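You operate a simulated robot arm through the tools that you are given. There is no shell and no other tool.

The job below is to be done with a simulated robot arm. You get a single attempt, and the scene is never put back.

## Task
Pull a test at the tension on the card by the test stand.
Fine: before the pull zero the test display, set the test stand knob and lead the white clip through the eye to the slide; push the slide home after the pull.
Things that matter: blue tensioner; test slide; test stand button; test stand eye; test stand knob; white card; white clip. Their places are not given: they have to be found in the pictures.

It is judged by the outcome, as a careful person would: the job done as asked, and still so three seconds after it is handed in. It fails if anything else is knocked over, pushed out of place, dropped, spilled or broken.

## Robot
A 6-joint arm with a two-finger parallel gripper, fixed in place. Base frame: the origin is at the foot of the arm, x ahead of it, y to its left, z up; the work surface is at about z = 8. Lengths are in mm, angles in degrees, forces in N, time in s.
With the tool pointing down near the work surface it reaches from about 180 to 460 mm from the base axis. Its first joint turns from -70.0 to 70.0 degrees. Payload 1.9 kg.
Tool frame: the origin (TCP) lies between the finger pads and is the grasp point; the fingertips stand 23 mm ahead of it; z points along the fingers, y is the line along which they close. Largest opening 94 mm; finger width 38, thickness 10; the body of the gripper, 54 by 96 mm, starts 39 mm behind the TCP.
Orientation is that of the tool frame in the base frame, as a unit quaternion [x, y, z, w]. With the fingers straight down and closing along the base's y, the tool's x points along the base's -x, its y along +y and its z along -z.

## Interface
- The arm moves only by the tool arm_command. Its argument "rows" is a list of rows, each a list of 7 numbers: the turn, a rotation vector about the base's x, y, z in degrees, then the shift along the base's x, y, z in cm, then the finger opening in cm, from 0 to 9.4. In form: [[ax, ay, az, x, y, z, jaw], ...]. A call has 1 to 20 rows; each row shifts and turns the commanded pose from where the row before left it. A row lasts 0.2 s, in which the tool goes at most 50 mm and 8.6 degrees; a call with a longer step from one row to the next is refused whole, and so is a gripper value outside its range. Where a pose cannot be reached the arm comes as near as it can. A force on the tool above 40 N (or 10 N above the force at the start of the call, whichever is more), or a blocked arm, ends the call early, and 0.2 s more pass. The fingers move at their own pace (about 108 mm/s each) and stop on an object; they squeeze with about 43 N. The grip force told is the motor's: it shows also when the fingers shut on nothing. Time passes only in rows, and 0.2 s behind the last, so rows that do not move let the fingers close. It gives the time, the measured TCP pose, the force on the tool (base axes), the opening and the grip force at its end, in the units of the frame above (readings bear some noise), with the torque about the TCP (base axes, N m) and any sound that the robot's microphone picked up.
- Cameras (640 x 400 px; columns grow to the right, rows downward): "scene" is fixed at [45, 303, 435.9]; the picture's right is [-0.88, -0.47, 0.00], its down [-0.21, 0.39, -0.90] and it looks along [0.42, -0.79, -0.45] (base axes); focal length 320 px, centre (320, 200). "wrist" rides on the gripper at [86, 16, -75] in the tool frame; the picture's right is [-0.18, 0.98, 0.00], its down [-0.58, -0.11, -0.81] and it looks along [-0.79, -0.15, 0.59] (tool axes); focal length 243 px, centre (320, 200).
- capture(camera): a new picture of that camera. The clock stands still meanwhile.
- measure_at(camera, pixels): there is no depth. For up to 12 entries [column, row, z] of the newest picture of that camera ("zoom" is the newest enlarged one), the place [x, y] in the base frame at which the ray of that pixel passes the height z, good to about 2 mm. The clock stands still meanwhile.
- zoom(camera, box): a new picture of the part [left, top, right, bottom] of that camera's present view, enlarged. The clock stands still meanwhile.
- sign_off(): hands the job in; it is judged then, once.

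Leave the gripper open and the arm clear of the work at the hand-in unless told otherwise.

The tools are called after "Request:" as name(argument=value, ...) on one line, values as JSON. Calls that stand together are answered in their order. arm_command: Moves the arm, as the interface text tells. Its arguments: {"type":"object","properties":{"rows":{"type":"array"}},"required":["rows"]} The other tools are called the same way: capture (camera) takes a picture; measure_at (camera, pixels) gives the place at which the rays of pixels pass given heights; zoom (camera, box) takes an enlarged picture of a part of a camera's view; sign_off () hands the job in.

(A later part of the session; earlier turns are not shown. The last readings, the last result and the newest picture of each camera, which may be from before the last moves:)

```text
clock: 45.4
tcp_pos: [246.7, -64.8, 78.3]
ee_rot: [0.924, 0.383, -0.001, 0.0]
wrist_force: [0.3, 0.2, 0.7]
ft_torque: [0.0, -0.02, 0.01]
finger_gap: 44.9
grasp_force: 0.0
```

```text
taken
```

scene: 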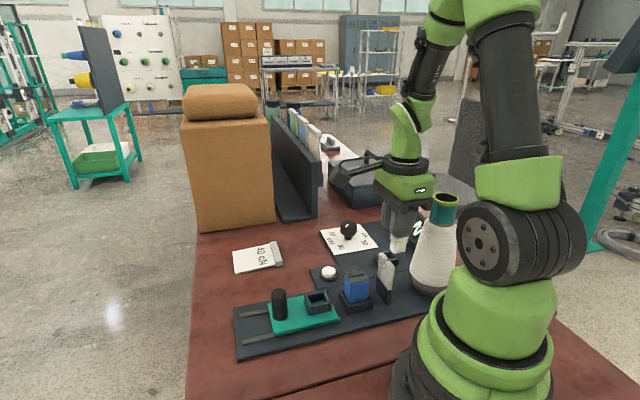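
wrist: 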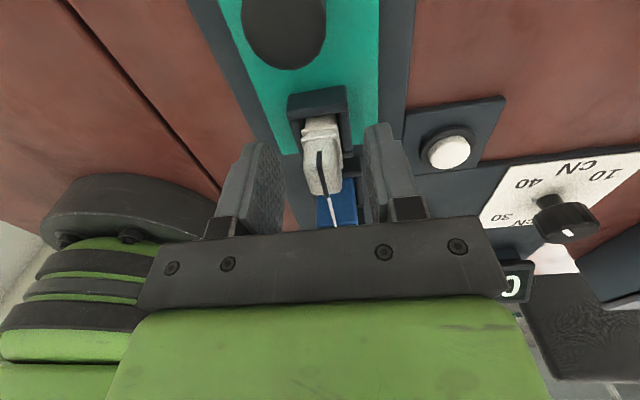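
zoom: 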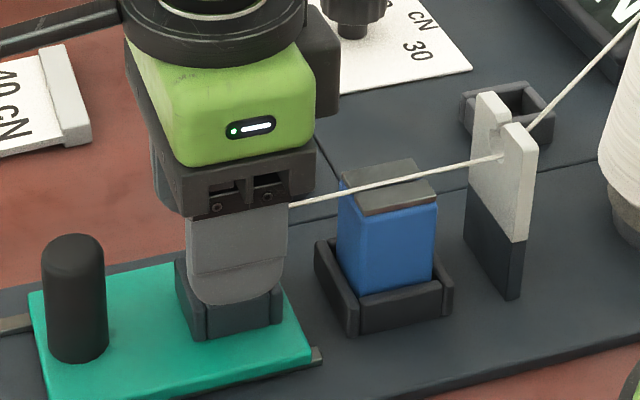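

The clip stands free in the nest. I'll raise the open fingers straight up and look at the thread path.

Request:
arm_command(rows=[[0, 0, 0, 0, 0, 1.0, 4.5], [0, 0, 0, 0, 0, 2.0, 4.5], [0, 0, 0, 0, 0, 3.0, 4.5], [0, 0, 0, 0, 0, 3.0, 4.5], [0, 0, 0, 0, 0, 0, 4.5]])

Request:
zoom(camera="scene", box=[260, 220, 440, 340])

Request:
capture(camera="wrist")

```text
clock: 46.6
tcp_pos: [242.7, -64.0, 171.1]
ee_rot: [0.924, 0.383, -0.001, -0.001]
wrist_force: [-0.1, 1.5, 0.0]
ft_torque: [0.01, 0.01, -0.01]
finger_gap: 45.0
grasp_force: 0.0
```

```text
3.33 times, centred on (350, 280) of scene
```

zoom: 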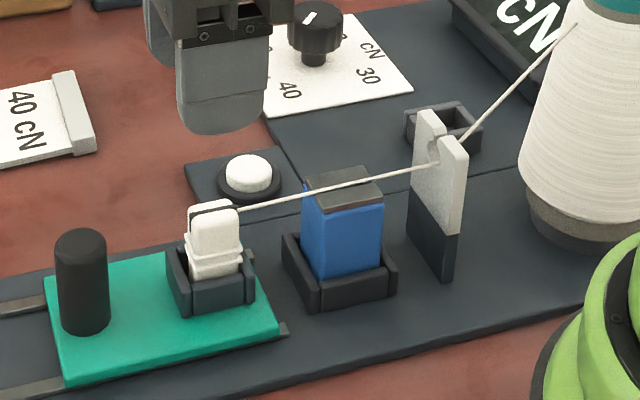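

```text
taken
```

wrist: 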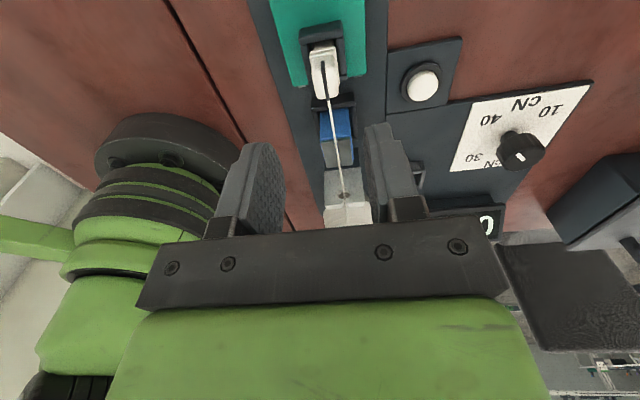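

The thread now runs from the clip over the tensioner to the eye and the cone. I'll zoom on the tensioner to see whether it lies in the groove.

Request:
zoom(camera="wrist", box=[280, 20, 400, 230])

Request:
zoom(camera="scene", box=[330, 250, 400, 300])

```text
1.90 times, centred on (340, 125) of wrist
```

zoom: 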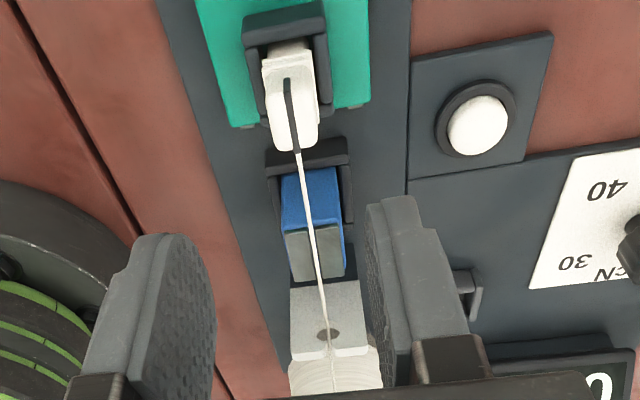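

```text
8.00 times, centred on (365, 275) of scene
```

zoom: 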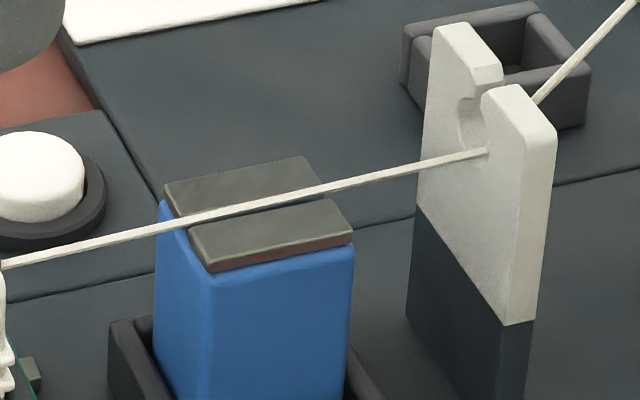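

The thread runs straight through the eye hole and along the tensioner groove to the clip. Next comes the slide's black post: I'll move above it, and measure it in the scene picture too.

Request:
measure_at(camera="scene", pixels=[[279.9, 325.6, 18], [278.5, 292, 55], [278.5, 292, 60], [278.5, 292, 65]])

Request:
arm_command(rows=[[0, 0, 0, 1.1, 1.1, 0, 4.5], [0, 0, 0, 1.1, 1.1, 0, 4.5], [0, 0, 0, 1.1, 1.1, 0, 6.0], [0, 0, 0, 1.1, 1.1, 0, 6.0], [0, 0, 0, 0, 0, 0, 6.0]])

Request:
capture(camera="wrist")

Request:
capture(camera="scene")

```text
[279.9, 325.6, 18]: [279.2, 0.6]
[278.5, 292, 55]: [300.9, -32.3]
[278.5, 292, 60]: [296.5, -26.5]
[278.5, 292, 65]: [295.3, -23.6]
```

```text
clock: 47.8
tcp_pos: [289.7, -21.6, 171.1]
ee_rot: [0.924, 0.383, -0.001, 0.0]
wrist_force: [-0.3, -1.4, 0.0]
ft_torque: [-0.02, 0.02, -0.02]
finger_gap: 60.2
grasp_force: 0.0
```

```text
taken
```

wrist: 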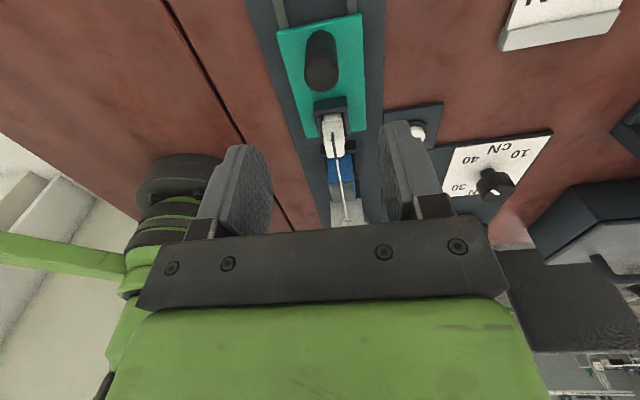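

```text
taken
```

scene: 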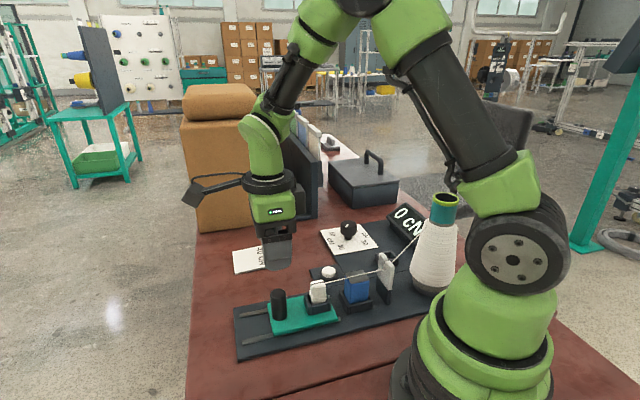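

Request:
zoom(camera="wrist", box=[260, 0, 390, 110])

Request:
measure_at(camera="wrist", pixels=[[320, 40, 18], [321, 72, 55], [321, 72, 60], [321, 72, 65]])

```text
3.64 times, centred on (325, 55) of wrist
```

zoom: 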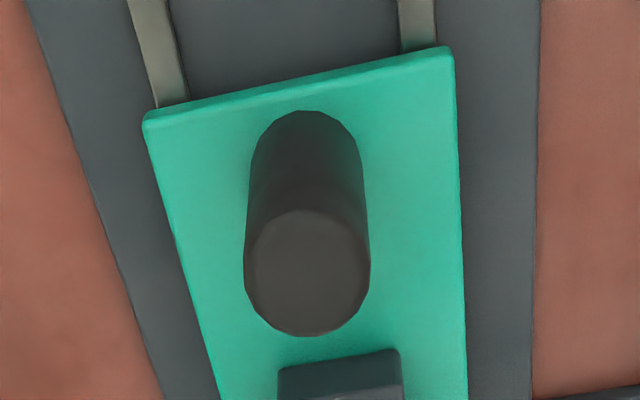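

```text
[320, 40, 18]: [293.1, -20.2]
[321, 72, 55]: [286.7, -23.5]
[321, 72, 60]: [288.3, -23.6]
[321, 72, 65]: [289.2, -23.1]
```

The post is about 24 mm thick with its top near z 70, nearly under the TCP (1 mm to the side). I'll correct and descend around it.

Request:
arm_command(rows=[[0, 0, 0, 0.1, -0.05, -2.5, 6.0], [0, 0, 0, 0, 0, -2.5, 6.0], [0, 0, 0, 0, 0, -2.0, 6.0], [0, 0, 0, 0, 0, -2.0, 6.0], [0, 0, 0, 0, 0, -1.5, 6.0], [0, 0, 0, 0, 0, 0, 6.0]])

Request:
capture(camera="wrist")

Request:
zoom(camera="scene", box=[220, 220, 400, 360])

```text
clock: 49.2
tcp_pos: [292.2, -20.3, 64.4]
ee_rot: [0.924, 0.382, -0.001, 0.001]
wrist_force: [-0.5, 0.0, -0.1]
ft_torque: [0.01, -0.02, 0.01]
finger_gap: 60.0
grasp_force: 0.1
```

```text
taken
```

wrist: 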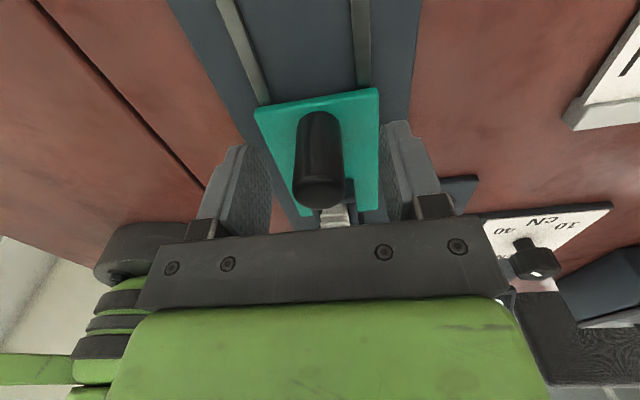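

```text
2.86 times, centred on (310, 290) of scene
```

zoom: 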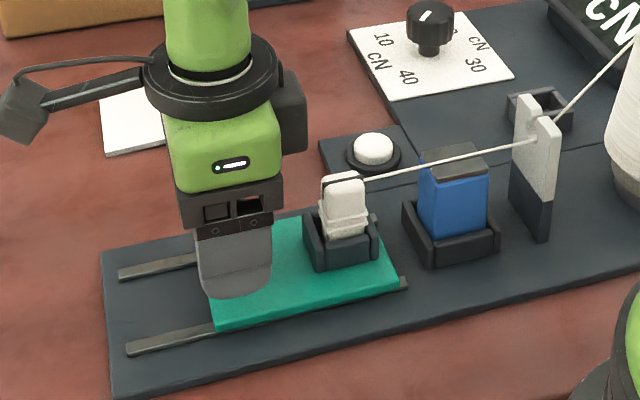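

The post stands between the fingers. I'll go down 1 cm more and close on it.

Request:
arm_command(rows=[[0, 0, 0, 0, 0, -1.0, 6.0], [0, 0, 0, 0, 0, 0, 4.0], [0, 0, 0, 0, 0, 0, 1.8], [0, 0, 0, 0, 0, 0, 1.8]])

Request:
zoom(camera="scene", box=[220, 200, 440, 360])

```text
clock: 50.2
tcp_pos: [291.3, -20.2, 53.5]
ee_rot: [0.924, 0.383, -0.002, 0.0]
wrist_force: [-7.9, 8.5, 2.2]
ft_torque: [0.11, -0.33, 0.04]
finger_gap: 25.3
grasp_force: 44.8
```

```text
2.50 times, centred on (330, 280) of scene
```

zoom: 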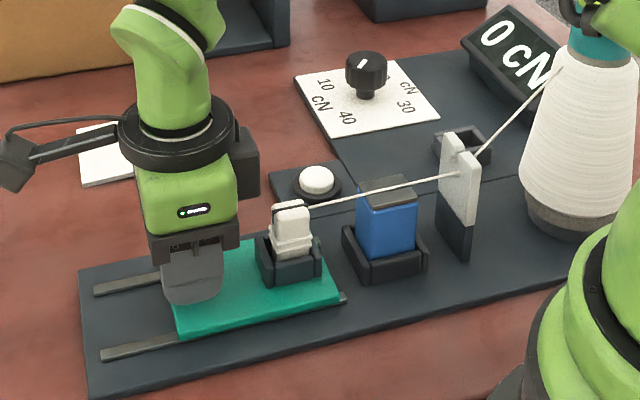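

The post is gripped at 25 mm; the display reads 0 cN. I'll ease the slight side force and start pulling outward along the rail, slowly.

Request:
arm_command(rows=[[0, 0, 0, -0.05, 0.05, 0, 1.8], [0, 0, 0, 0.21, 0.215, 0, 1.8], [0, 0, 0, 0.28, 0.29, 0, 1.8], [0, 0, 0, 0.28, 0.29, 0, 1.8]])

Request:
zoom(camera="scene", box=[220, 200, 440, 360])

```text
clock: 51.2
tcp_pos: [298.9, -12.3, 52.2]
ee_rot: [0.924, 0.382, -0.001, -0.001]
wrist_force: [-2.9, 1.6, -6.4]
ft_torque: [-0.75, 0.75, -0.05]
finger_gap: 25.5
grasp_force: 45.0
```

```text
2.50 times, centred on (330, 280) of scene
```

zoom: 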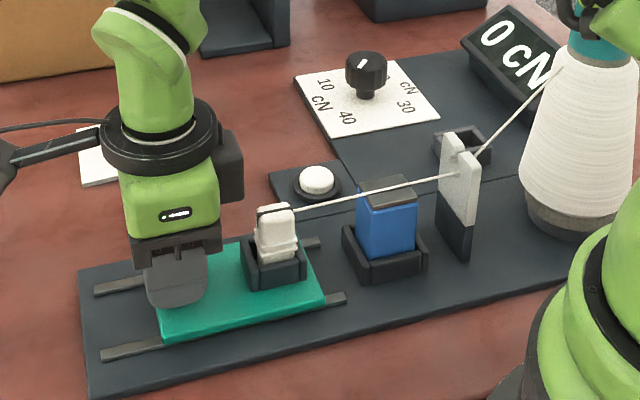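

The slide has moved about 11 mm with low force; the display still reads 0. I'll keep pulling.

Request:
arm_command(rows=[[0, 0, 0, 0.35, 0.36, 0, 1.8], [0, 0, 0, 0.35, 0.36, 0, 1.8], [0, 0, 0, 0.35, 0.36, 0, 1.8]])

Request:
zoom(camera="scene", box=[220, 200, 440, 360])

```text
clock: 52.0
tcp_pos: [309.2, -3.3, 53.7]
ee_rot: [0.924, 0.382, -0.001, -0.001]
wrist_force: [-4.5, 5.0, -8.6]
ft_torque: [0.59, -0.71, -0.05]
finger_gap: 25.5
grasp_force: 45.1
```

```text
2.50 times, centred on (330, 280) of scene
```

zoom: 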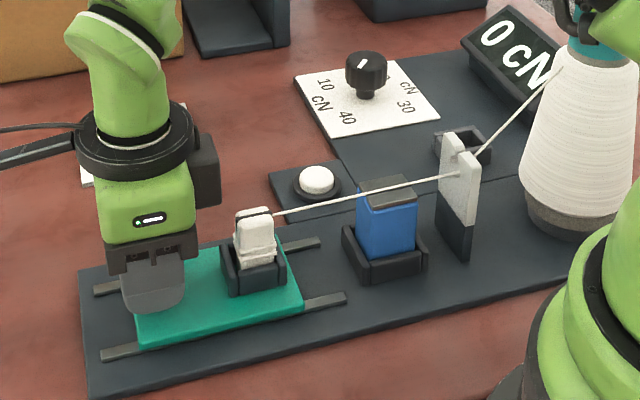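

The display is still 0 at about 26 mm of travel. I'll zoom in to see the thread at the tensioner before going on.

Request:
zoom(camera="scene", box=[310, 245, 400, 305])

Request:
zoom(camera="scene", box=[380, 190, 450, 250])

Request:
capture(camera="wrist")

```text
6.67 times, centred on (355, 275) of scene
```

zoom: 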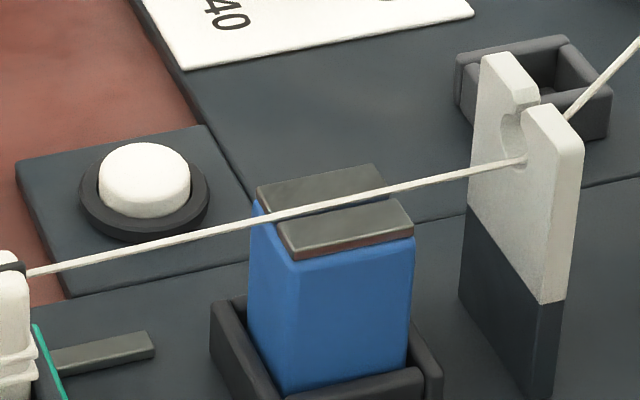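

```text
6.67 times, centred on (415, 220) of scene
```

zoom: 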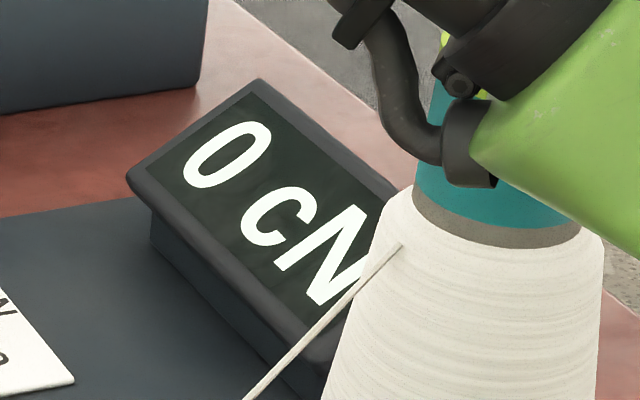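

```text
taken
```

wrist: 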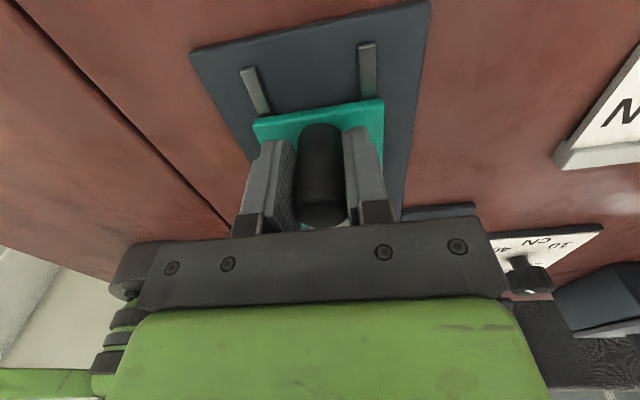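

The thread lies along the groove line at plate-top level. The rails continue beyond the slide, so travel remains. I'll measure how far the rails go.

Request:
measure_at(camera="wrist", pixels=[[249, 68, 12], [364, 43, 12], [256, 122, 19], [382, 101, 19], [192, 50, 11], [428, 2, 11]])

```text
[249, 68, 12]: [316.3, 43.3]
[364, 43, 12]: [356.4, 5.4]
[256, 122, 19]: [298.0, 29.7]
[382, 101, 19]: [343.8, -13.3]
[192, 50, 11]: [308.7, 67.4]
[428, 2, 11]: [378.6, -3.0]
```

About 22 mm of rail remain. I'll pull 12 mm further and look at the display.

Request:
arm_command(rows=[[0, 0, 0, 0.28, 0.29, 0, 1.8], [0, 0, 0, 0.28, 0.29, 0, 1.8], [0, 0, 0, 0.28, 0.29, 0, 1.8]])

Request:
zoom(camera="scene", box=[220, 200, 440, 360])

```text
clock: 52.8
tcp_pos: [316.7, 6.6, 54.3]
ee_rot: [0.924, 0.383, -0.001, 0.001]
wrist_force: [6.5, -8.0, -28.3]
ft_torque: [-0.33, 0.27, 0.0]
finger_gap: 25.0
grasp_force: 44.2
```

```text
2.50 times, centred on (330, 280) of scene
```

zoom: 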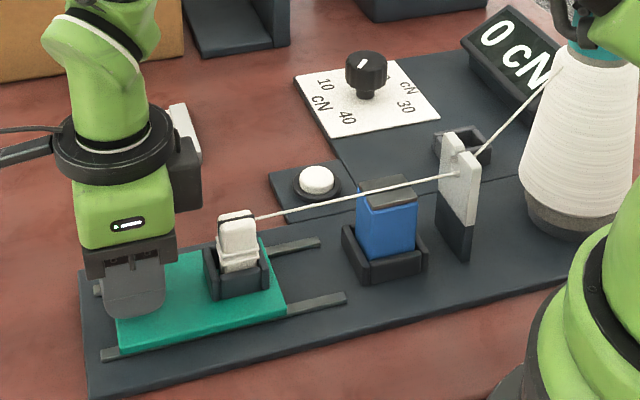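

Still 0 at about 37 mm. There is some vertical strain (28 N), so I'll ease 1 mm down and pull the remaining travel gently.

Request:
arm_command(rows=[[0, 0, 0, 0.02, -0.02, -0.12, 1.8], [0, 0, 0, 0.21, 0.22, 0, 1.8], [0, 0, 0, 0.21, 0.22, 0, 1.8]])

Request:
zoom(camera="scene", box=[220, 200, 440, 360])

```text
clock: 53.5
tcp_pos: [321.4, 11.7, 53.3]
ee_rot: [0.924, 0.382, 0.0, -0.001]
wrist_force: [-2.2, 2.5, 3.8]
ft_torque: [0.05, -0.23, -0.01]
finger_gap: 25.1
grasp_force: 45.3
stopped in row 3: the force on the tool passed its limit at 42 N (the readings are from after the stop); the commanded pose is now the measured one
```

```text
2.50 times, centred on (330, 280) of scene
```

zoom: 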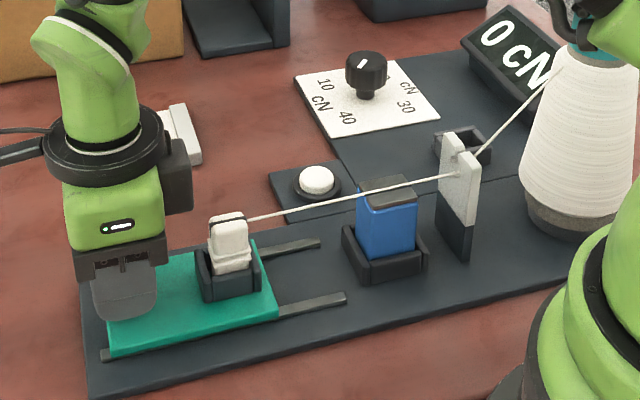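

The slide reached its end stop (42 N) and the display still reads 0 cN. Before doing anything more I'll inspect the clip, the thread and the display up close.

Request:
zoom(camera="scene", box=[270, 235, 400, 330])

Request:
zoom(camera="scene", box=[340, 255, 380, 290])

Request:
zoom(camera="scene", box=[310, 200, 440, 290])

```text
4.21 times, centred on (335, 282) of scene
```

zoom: 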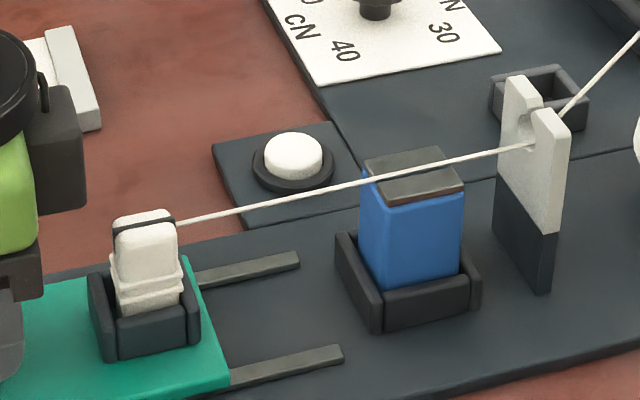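

```text
11.43 times, centred on (360, 272) of scene
```

zoom: 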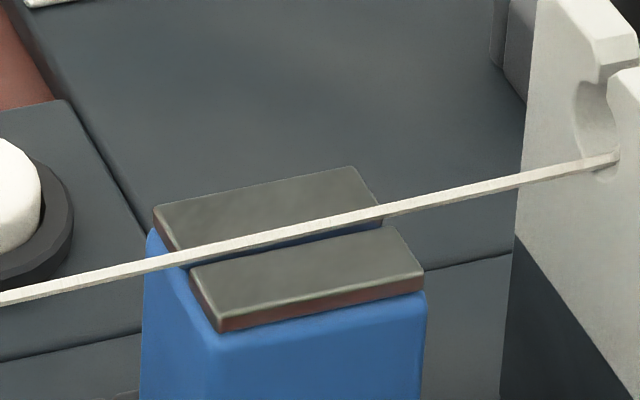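

```text
4.44 times, centred on (375, 245) of scene
```

zoom: 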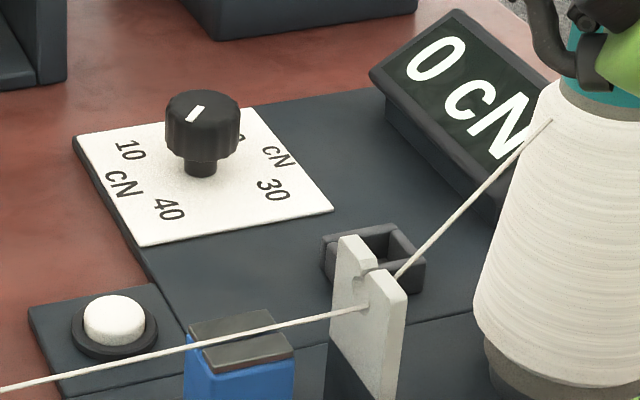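

The clip and thread look right and the knob stands at 40. The full pull stroke is done, but the display shows nothing while the slide stands still. The result may only post once the slide is home, as the old "33" did. I'll push the slide back, stopping just short of home to check.

Request:
arm_command(rows=[[0, 0, 0, -0.4, -0.42, 0, 1.8], [0, 0, 0, -0.4, -0.42, 0, 1.8], [0, 0, 0, -0.4, -0.42, 0, 1.8]])

Request:
zoom(camera="scene", box=[220, 200, 440, 360])

```text
clock: 54.4
tcp_pos: [308.0, -2.7, 54.3]
ee_rot: [0.924, 0.383, -0.003, -0.002]
wrist_force: [-21.8, 23.9, -3.6]
ft_torque: [-0.22, -1.44, 0.09]
finger_gap: 25.5
grasp_force: 45.0
```

```text
2.50 times, centred on (330, 280) of scene
```

zoom: 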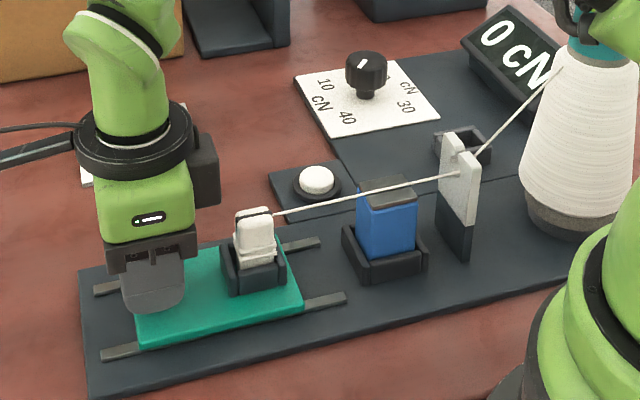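

Still 0 partway. A side force of about 30 N has appeared; I'll ease it and keep pushing home.

Request:
arm_command(rows=[[0, 0, 0, -0.11, 0.11, 0, 1.8], [0, 0, 0, -0.34, -0.38, 0, 1.8], [0, 0, 0, -0.34, -0.38, 0, 1.8]])

```text
clock: 55.1
tcp_pos: [302.1, -9.1, 53.2]
ee_rot: [0.924, 0.381, -0.002, -0.002]
wrist_force: [-13.7, 16.4, -23.0]
ft_torque: [0.59, -1.01, -0.02]
finger_gap: 25.1
grasp_force: 45.0
```

I'll regrip the post to shed the built-up strain, then continue.

Request:
arm_command(rows=[[0, 0, 0, -0.05, 0.05, 0, 4.0], [0, 0, 0, 0, 0, 0, 4.0], [0, 0, 0, 0, 0, 0, 1.8], [0, 0, 0, 0, 0, 0, 1.8]])

```text
clock: 56.1
tcp_pos: [302.5, -8.6, 54.7]
ee_rot: [0.924, 0.381, 0.0, 0.0]
wrist_force: [-2.8, 2.7, 13.1]
ft_torque: [-0.06, -0.07, -0.05]
finger_gap: 25.2
grasp_force: 44.8
```

Request:
arm_command(rows=[[0, 0, 0, -0.35, -0.38, 0, 1.8], [0, 0, 0, -0.35, -0.38, 0, 1.8], [0, 0, 0, -0.2, -0.21, 0, 1.8]])

Request:
zoom(camera="scene", box=[220, 200, 440, 360])

```text
clock: 57.0
tcp_pos: [291.8, -18.2, 53.8]
ee_rot: [0.924, 0.382, -0.001, -0.002]
wrist_force: [3.5, -1.3, -8.2]
ft_torque: [0.63, -0.97, 0.06]
finger_gap: 25.5
grasp_force: 44.7
```

```text
2.50 times, centred on (330, 280) of scene
```

zoom: 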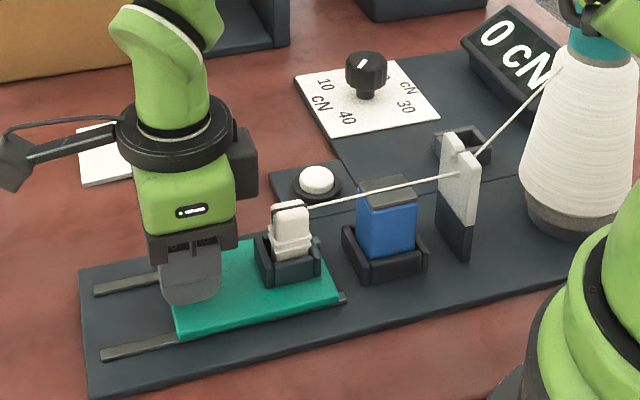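

The slide is almost home, and the display still reads 0. At rest a live tension readout would show 0, since the "33" before was an untared offset. But my pull was also broken into pieces with stops. I'll push fully home to the stop, then make one smooth, continuous pull and watch the display.

Request:
arm_command(rows=[[0, 0, 0, -0.1, -0.1, 0, 1.8], [0, 0, 0, -0.1, -0.1, 0, 1.8]])

Request:
zoom(camera="scene", box=[220, 200, 440, 360])

```text
clock: 57.5
tcp_pos: [291.1, -20.2, 54.3]
ee_rot: [0.924, 0.382, 0.001, 0.0]
wrist_force: [9.0, 22.5, 8.6]
ft_torque: [-0.43, 0.6, -0.08]
finger_gap: 25.1
grasp_force: 44.9
```

```text
2.50 times, centred on (330, 280) of scene
```

zoom: 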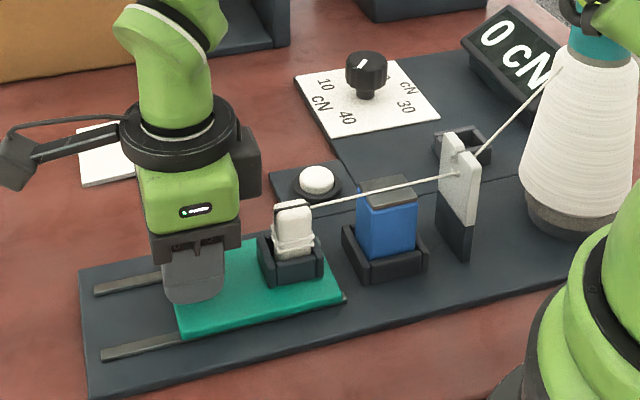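

The slide is firmly at its home stop (22 N back along the rail). Now one continuous steady pull of about 41 mm, then I look at the display at once.

Request:
arm_command(rows=[[0, 0, 0, 0.2, 0.21, 0, 1.8], [0, 0, 0, 0.38, 0.395, 0, 1.8], [0, 0, 0, 0.38, 0.395, 0, 1.8], [0, 0, 0, 0.38, 0.395, 0, 1.8], [0, 0, 0, 0.38, 0.395, 0, 1.8], [0, 0, 0, 0.38, 0.395, 0, 1.8], [0, 0, 0, 0.38, 0.395, 0, 1.8], [0, 0, 0, 0.38, 0.395, 0, 1.8]])

Request:
zoom(camera="scene", box=[220, 200, 440, 360])

```text
clock: 58.6
tcp_pos: [304.6, -7.0, 53.5]
ee_rot: [0.924, 0.381, 0.001, 0.001]
wrist_force: [3.5, -2.8, -1.7]
ft_torque: [-0.24, 0.47, -0.02]
finger_gap: 25.2
grasp_force: 45.3
stopped in row 5: the force on the tool passed its limit at 43 N (the readings are from after the stop); the commanded pose is now the measured one
```

```text
2.50 times, centred on (330, 280) of scene
```

zoom: 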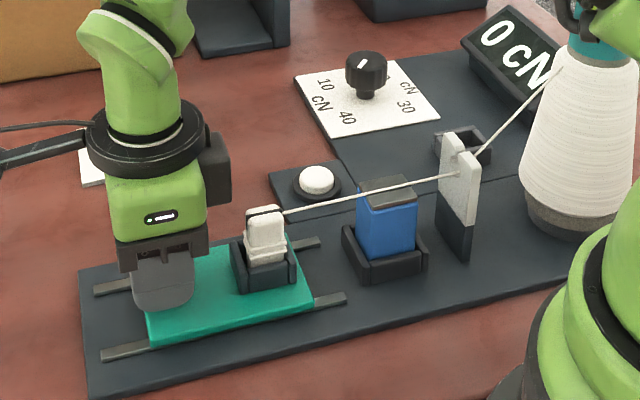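

The clamp-style grip strains against the rail and tripped the 43 N limit at about 18 mm. A looser hold is better: I'll use the fingers as a fork along the rail, one behind and one in front of the post, not clamped. I'll release, rise, and turn the tool 90°.

Request:
arm_command(rows=[[0, 0, 0, 0, 0, 0, 6.0], [0, 0, 0, 0, 0, 0, 6.0], [0, 0, 0, 0, 0, 2.5, 6.0], [0, 0, 0, 0, 0, 3.0, 6.0], [0, 0, 0, 0, 0, 3.0, 6.0], [0, 0, 0, 0, 0, 1.5, 6.0]])

Request:
capture(camera="wrist")

Request:
zoom(camera="scene", box=[220, 180, 440, 360])

```text
clock: 60.0
tcp_pos: [303.1, -5.6, 155.5]
ee_rot: [0.924, 0.382, 0.001, 0.001]
wrist_force: [-0.6, -0.1, 0.4]
ft_torque: [0.0, 0.0, 0.01]
finger_gap: 60.0
grasp_force: 0.0
```

```text
taken
```

wrist: 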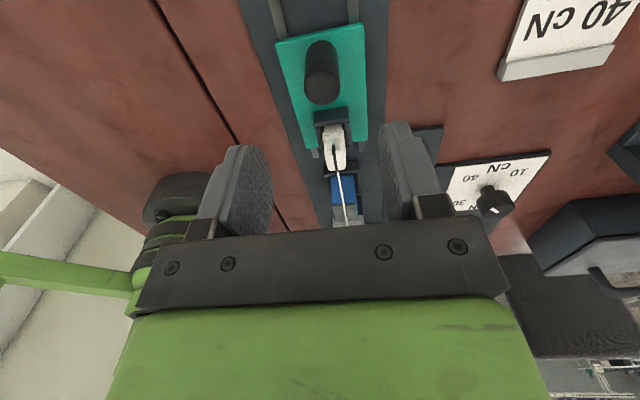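

```text
2.22 times, centred on (330, 270) of scene
```

zoom: 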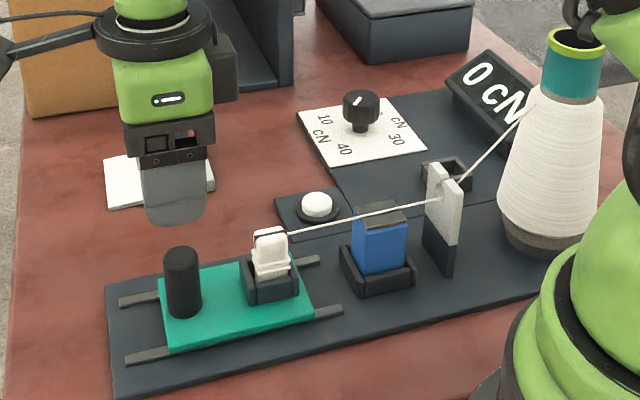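

The slide stays where I left it. While up here I'll look along the thread at the tensioner from the wrist camera.

Request:
zoom(camera="wrist", box=[290, 110, 390, 230])

Request:
zoom(camera="scene", box=[335, 250, 395, 300])

```text
3.33 times, centred on (340, 170) of wrist
```

zoom: 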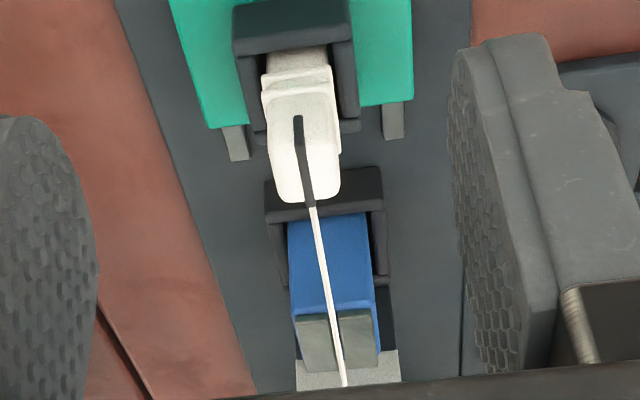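

```text
8.00 times, centred on (365, 275) of scene
```

zoom: 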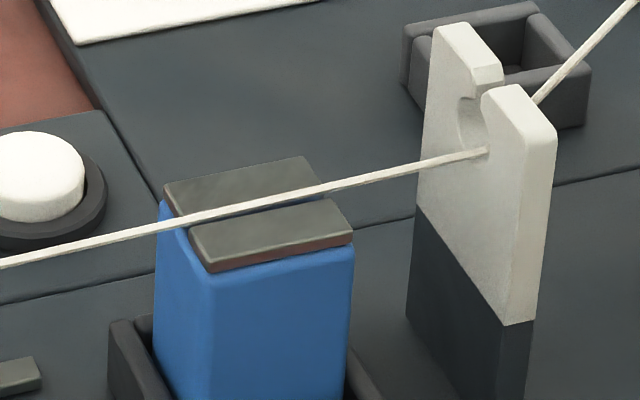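

The thread lies centred in the groove, so the path is good. I'll turn the tool 90° so the fingers lie along the rail, and then look at the post from there.

Request:
arm_command(rows=[[0, 0, 8.2, 0, 0, 0, 6.0], [0, 0, 8.2, 0, 0, 0, 6.0], [0, 0, 8.2, 0, 0, 0, 6.0], [0, 0, 8.2, 0, 0, 0, 6.0], [0, 0, 8.2, 0, 0, 0, 6.0], [0, 0, 8.2, 0, 0, 0, 6.0], [0, 0, 8.2, 0, 0, 0, 6.0], [0, 0, 8.2, 0, 0, 0, 6.0], [0, 0, 8.2, 0, 0, 0, 6.0], [0, 0, 8.2, 0, 0, 0, 6.0], [0, 0, 8.2, 0, 0, 0, 6.0], [0, 0, 0, 0, 0, 0, 6.0]])

Request:
capture(camera="wrist")

Request:
capture(camera="scene")

```text
clock: 62.6
tcp_pos: [304.3, -6.9, 154.4]
ee_rot: [0.381, 0.925, 0.001, 0.0]
wrist_force: [-0.1, 0.6, -0.1]
ft_torque: [0.02, 0.0, 0.0]
finger_gap: 60.2
grasp_force: 0.0
```

```text
taken
```

wrist: 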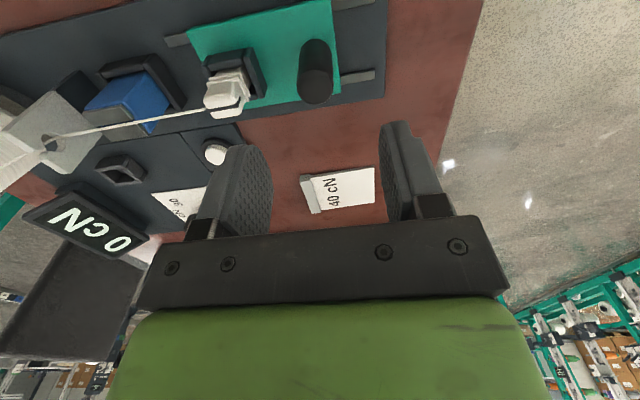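

```text
taken
```

scene: 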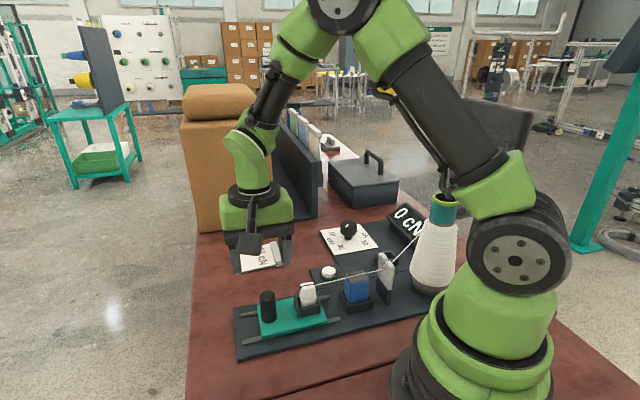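

This side view shows eye, tensioner and clip together. I'll zoom in to judge the thread's height against the tensioner's pads.

Request:
zoom(camera="wrist", box=[20, 40, 270, 190])

Request:
zoom(camera="wrist", box=[60, 50, 200, 150])

```text
2.56 times, centred on (145, 115) of wrist
```

zoom: 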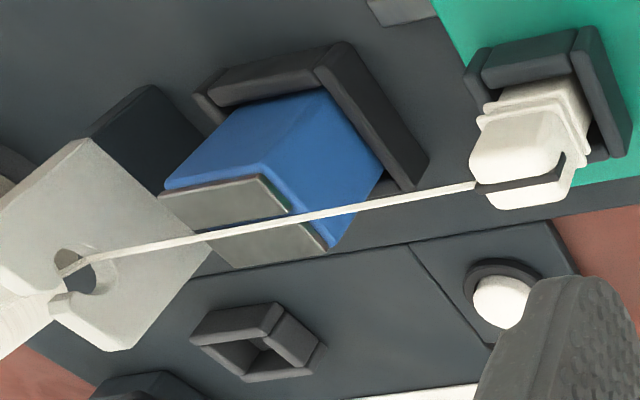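

```text
4.00 times, centred on (130, 100) of wrist
```

zoom: 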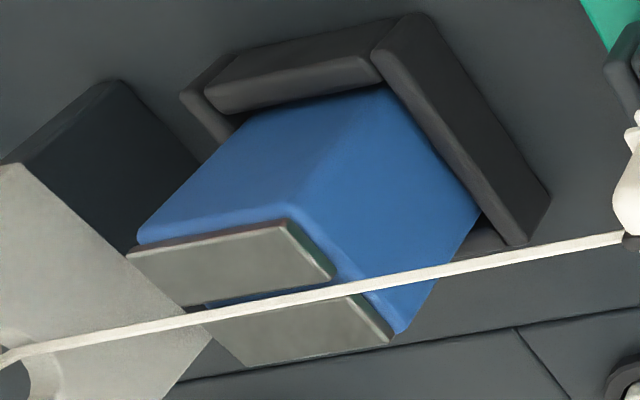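

The thread runs just at the pads' top surface, centred on the groove. Now I'll set the fork over the post: correct by about 3 mm and descend with the fingers open 60 mm, then narrow to a loose fit.

Request:
arm_command(rows=[[0, 0, 0, -0.16, -0.34, -2.5, 6.0], [0, 0, 0, 0, 0, -2.5, 6.0], [0, 0, 0, 0, 0, -2.0, 6.0], [0, 0, 0, 0, 0, 0, 6.0]])

Request:
capture(camera="wrist")

Request:
zoom(camera="scene", box=[220, 200, 400, 360])

```text
clock: 63.6
tcp_pos: [301.2, -12.3, 85.8]
ee_rot: [0.382, 0.924, 0.001, 0.0]
wrist_force: [-0.4, -0.2, 0.2]
ft_torque: [-0.03, 0.0, 0.01]
finger_gap: 60.0
grasp_force: 0.0
```

```text
taken
```

wrist: 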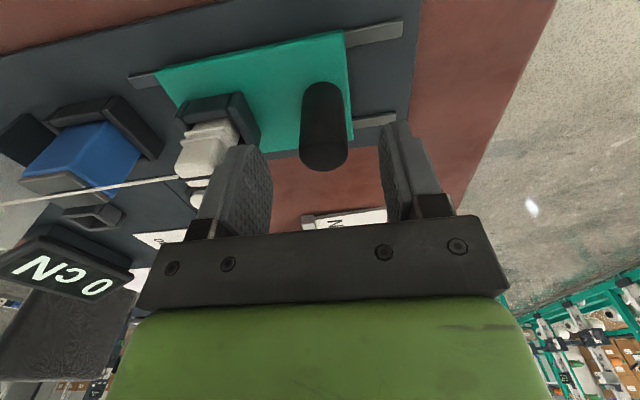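

```text
2.50 times, centred on (310, 280) of scene
```

zoom: 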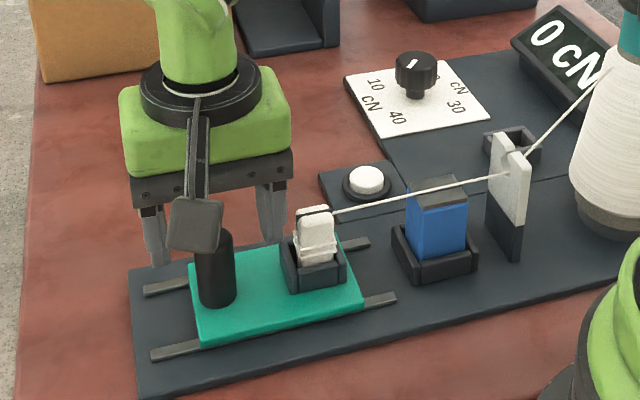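

The post is between the fingers along the rail. I'll go down 3 cm and narrow the fork to a loose 30 mm.

Request:
arm_command(rows=[[0, 0, 0, 0, 0, -1.5, 6.0], [0, 0, 0, 0, 0, -1.4, 6.0], [0, 0, 0, 0, 0, 0, 4.5], [0, 0, 0, 0, 0, 0, 3.0], [0, 0, 0, 0, 0, 0, 3.0]])

Request:
capture(camera="wrist")

Request:
zoom(camera="scene", box=[220, 200, 400, 360])

```text
clock: 64.8
tcp_pos: [299.7, -10.4, 56.8]
ee_rot: [0.382, 0.924, 0.002, 0.0]
wrist_force: [0.4, -0.4, 0.2]
ft_torque: [0.03, -0.03, 0.01]
finger_gap: 29.9
grasp_force: 0.1
```

```text
taken
```

wrist: 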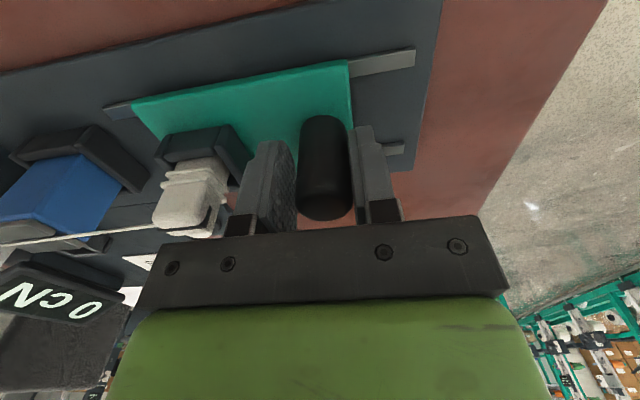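

```text
2.50 times, centred on (310, 280) of scene
```

zoom: 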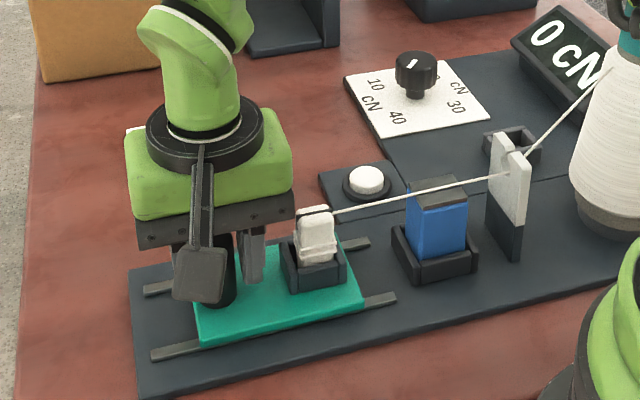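

The post is loosely forked with zero force. I'll push the slide home first with the front finger.

Request:
arm_command(rows=[[0, 0, 0, -0.3, -0.31, 0, 3.0], [0, 0, 0, -0.3, -0.31, 0, 3.0], [0, 0, 0, -0.3, -0.31, 0, 3.0]])

Request:
zoom(camera="scene", box=[220, 200, 400, 360])

```text
clock: 65.6
tcp_pos: [292.9, -18.4, 55.0]
ee_rot: [0.382, 0.924, 0.0, -0.001]
wrist_force: [1.0, 0.8, -0.2]
ft_torque: [0.05, -0.03, 0.01]
finger_gap: 30.4
grasp_force: 0.9
```

```text
2.50 times, centred on (310, 280) of scene
```

zoom: 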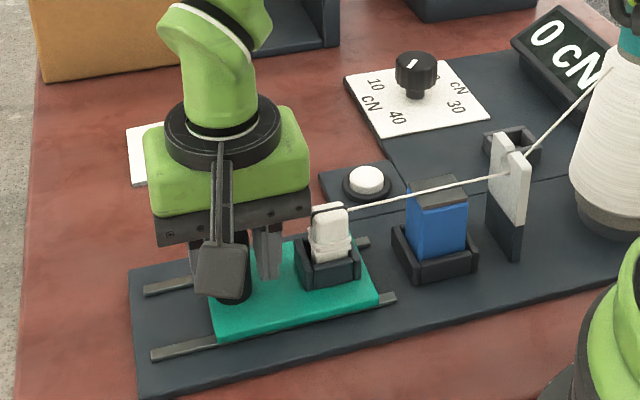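

Request:
arm_command(rows=[[0, 0, 0, -0.2, -0.2, 0, 3.0], [0, 0, 0, -0.15, -0.15, 0, 3.0]])

```text
clock: 66.2
tcp_pos: [291.0, -22.1, 54.6]
ee_rot: [0.382, 0.924, 0.001, -0.001]
wrist_force: [0.3, 1.1, 0.6]
ft_torque: [0.02, -0.01, 0.0]
finger_gap: 30.6
grasp_force: 0.2
```

Request:
arm_command(rows=[[0, 0, 0, -0.15, -0.15, 0, 3.0], [0, 0, 0, -0.1, -0.1, 0, 3.0]])

Request:
zoom(camera="scene", box=[220, 200, 400, 360])

```text
clock: 66.8
tcp_pos: [285.8, -23.9, 55.8]
ee_rot: [0.382, 0.924, 0.0, 0.0]
wrist_force: [1.3, 1.1, -0.5]
ft_torque: [0.03, -0.01, -0.01]
finger_gap: 30.6
grasp_force: 1.4
```

```text
2.50 times, centred on (310, 280) of scene
```

zoom: 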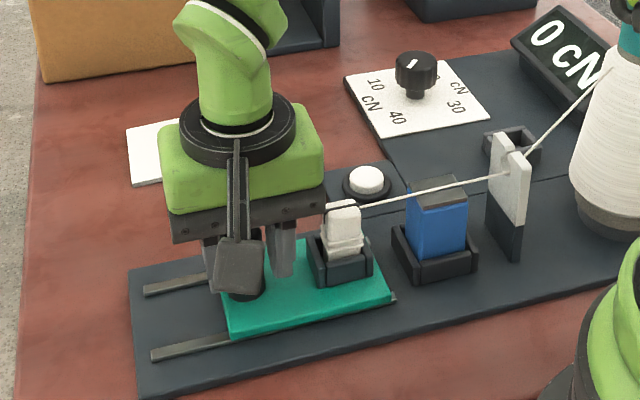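

Request:
arm_command(rows=[[0, 0, 0, -0.1, -0.1, 0, 3.0], [0, 0, 0, -0.1, -0.1, 0, 3.0]])

```text
clock: 67.4
tcp_pos: [285.2, -26.6, 53.9]
ee_rot: [0.382, 0.924, 0.001, 0.001]
wrist_force: [4.6, 10.8, -0.6]
ft_torque: [0.09, -0.03, 0.08]
finger_gap: 34.8
grasp_force: 5.5
```

The slide is at its home stop; the loose finger just yielded a bit. Now the smooth continuous pull: 10 steady rows outward along the rail (about 27 mm/s), to the end of travel.

Request:
arm_command(rows=[[0, 0, 0, 0.3, 0.31, 0, 3.0], [0, 0, 0, 0.382, 0.395, 0, 3.0], [0, 0, 0, 0.382, 0.395, 0, 3.0], [0, 0, 0, 0.382, 0.395, 0, 3.0], [0, 0, 0, 0.382, 0.395, 0, 3.0], [0, 0, 0, 0.382, 0.395, 0, 3.0], [0, 0, 0, 0.382, 0.395, 0, 3.0], [0, 0, 0, 0.382, 0.395, 0, 3.0], [0, 0, 0, 0.382, 0.395, 0, 3.0], [0, 0, 0, 0.382, 0.395, 0, 3.0]])

Request:
zoom(camera="scene", box=[220, 190, 440, 360])

Request:
capture(camera="wrist")

```text
clock: 69.6
tcp_pos: [324.7, 12.7, 54.9]
ee_rot: [0.382, 0.924, 0.001, 0.0]
wrist_force: [-1.0, -1.0, 0.0]
ft_torque: [-0.04, 0.02, 0.01]
finger_gap: 30.3
grasp_force: 0.9
```

```text
2.35 times, centred on (330, 275) of scene
```

zoom: 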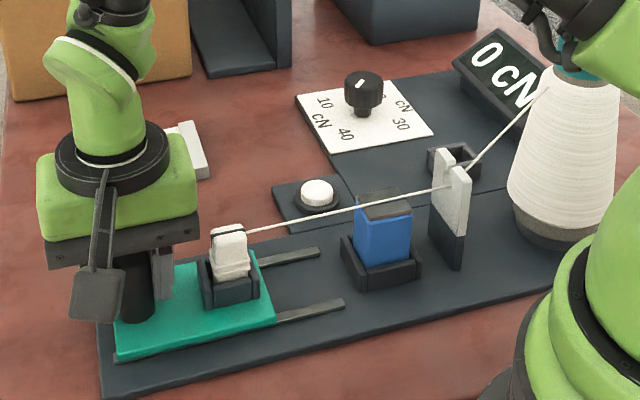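

```text
taken
```

wrist: 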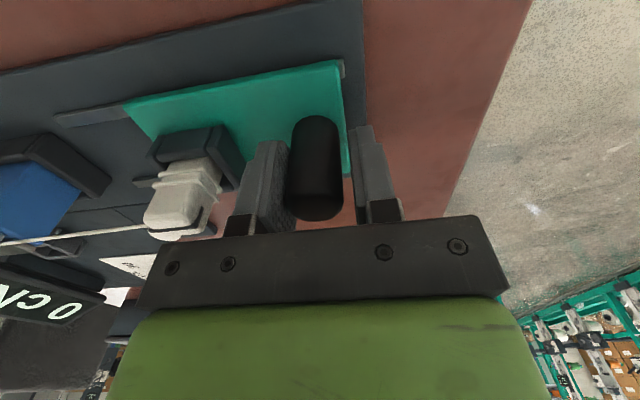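

The pull went smoothly (1 N drag) almost to the rail end; the display still reads 0. I'll take up the last few millimetres to the stop.

Request:
arm_command(rows=[[0, 0, 0, 0.14, 0.145, 0, 3.0], [0, 0, 0, 0.14, 0.145, 0, 3.0], [0, 0, 0, 0.14, 0.145, 0, 3.0]])

Request:
zoom(camera="scene", box=[220, 190, 440, 360])

```text
clock: 70.4
tcp_pos: [327.8, 15.3, 54.9]
ee_rot: [0.383, 0.924, 0.001, 0.002]
wrist_force: [-0.7, -0.7, 0.0]
ft_torque: [0.02, 0.01, 0.0]
finger_gap: 30.3
grasp_force: 0.3
```

```text
2.35 times, centred on (330, 275) of scene
```

zoom: 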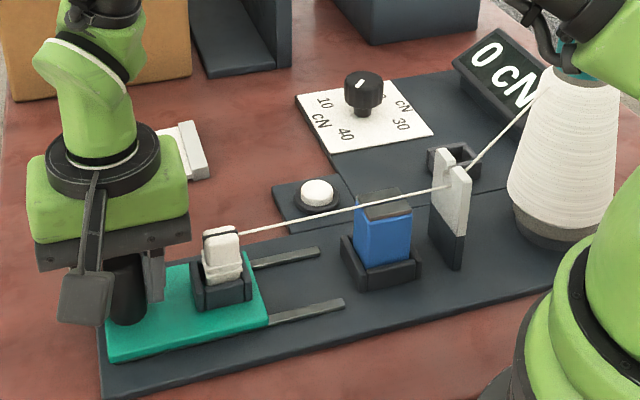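

Still no stop and no reading. I'll continue in small 3 mm steps, watching the slide's edge and the force.

Request:
arm_command(rows=[[0, 0, 0, 0.14, 0.145, 0, 3.0], [0, 0, 0, 0.14, 0.145, 0, 3.0]])

Request:
zoom(camera="scene", box=[220, 190, 440, 360])

Request:
capture(camera="wrist")

```text
clock: 71.0
tcp_pos: [331.1, 18.7, 54.9]
ee_rot: [0.382, 0.924, 0.002, 0.001]
wrist_force: [-1.1, -1.1, -0.1]
ft_torque: [0.0, 0.04, -0.01]
finger_gap: 30.2
grasp_force: 0.4
```

```text
2.35 times, centred on (330, 275) of scene
```

zoom: 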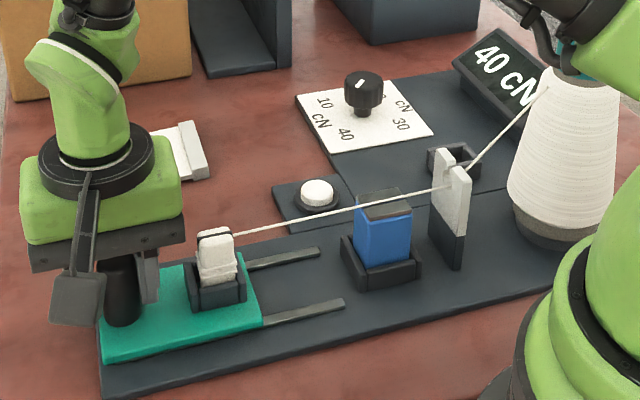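

```text
taken
```

wrist: 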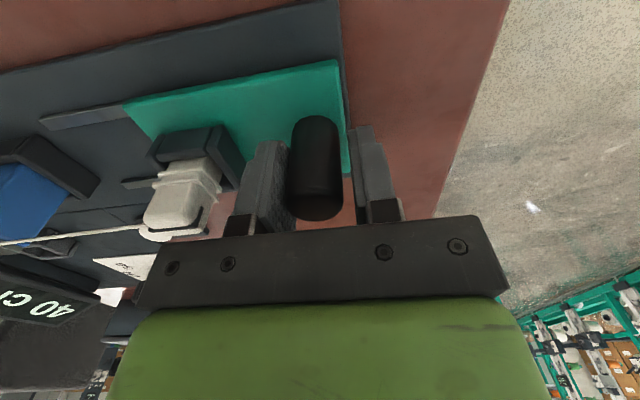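

The display now reads 40 cN, so the pull has registered. Next I push the slide home with the front finger, smoothly.

Request:
arm_command(rows=[[0, 0, 0, -0.3, -0.31, 0, 3.0], [0, 0, 0, -0.382, -0.395, 0, 3.0], [0, 0, 0, -0.382, -0.395, 0, 3.0], [0, 0, 0, -0.382, -0.395, 0, 3.0], [0, 0, 0, -0.382, -0.395, 0, 3.0], [0, 0, 0, -0.382, -0.395, 0, 3.0], [0, 0, 0, -0.382, -0.395, 0, 3.0], [0, 0, 0, -0.382, -0.395, 0, 3.0], [0, 0, 0, -0.382, -0.395, 0, 3.0], [0, 0, 0, -0.382, -0.395, 0, 3.0]])

Request:
zoom(camera="scene", box=[220, 190, 440, 360])

```text
clock: 73.2
tcp_pos: [294.2, -20.3, 56.0]
ee_rot: [0.382, 0.924, 0.001, 0.001]
wrist_force: [1.4, 0.9, -0.2]
ft_torque: [0.01, 0.01, -0.03]
finger_gap: 30.5
grasp_force: 0.4
```

```text
2.35 times, centred on (330, 275) of scene
```

zoom: 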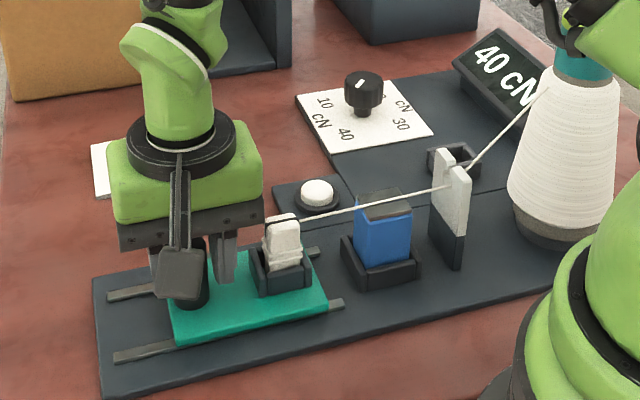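

The display holds 40 cN and the slide is most of the way back. I'll continue to the home stop in small steps.

Request:
arm_command(rows=[[0, 0, 0, -0.28, -0.29, 0, 3.0], [0, 0, 0, -0.2, -0.21, 0, 3.0], [0, 0, 0, -0.14, -0.145, 0, 3.0]])

```text
clock: 74.0
tcp_pos: [287.6, -26.3, 55.1]
ee_rot: [0.382, 0.924, 0.001, 0.001]
wrist_force: [3.2, 2.9, 2.1]
ft_torque: [0.05, -0.07, -0.03]
finger_gap: 31.9
grasp_force: 2.1
```

Request:
arm_command(rows=[[0, 0, 0, -0.1, -0.1, 0, 3.0], [0, 0, 0, -0.1, -0.1, 0, 3.0]])

Request:
zoom(camera="scene", box=[220, 190, 440, 360])

```text
clock: 74.6
tcp_pos: [287.1, -27.9, 54.0]
ee_rot: [0.381, 0.925, 0.001, 0.001]
wrist_force: [10.5, 12.2, -5.8]
ft_torque: [0.0, -0.05, 0.0]
finger_gap: 37.0
grasp_force: 8.2
```

```text
2.35 times, centred on (330, 275) of scene
```

zoom: 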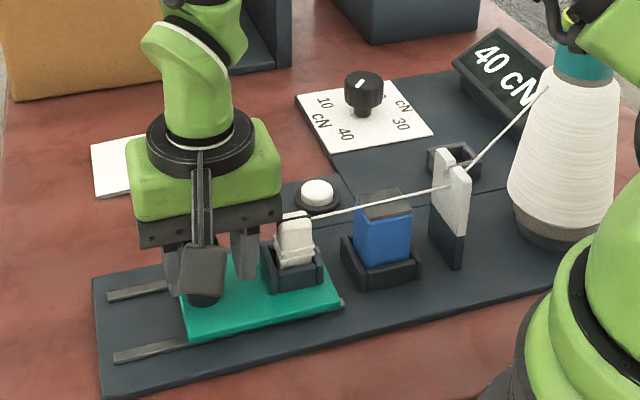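

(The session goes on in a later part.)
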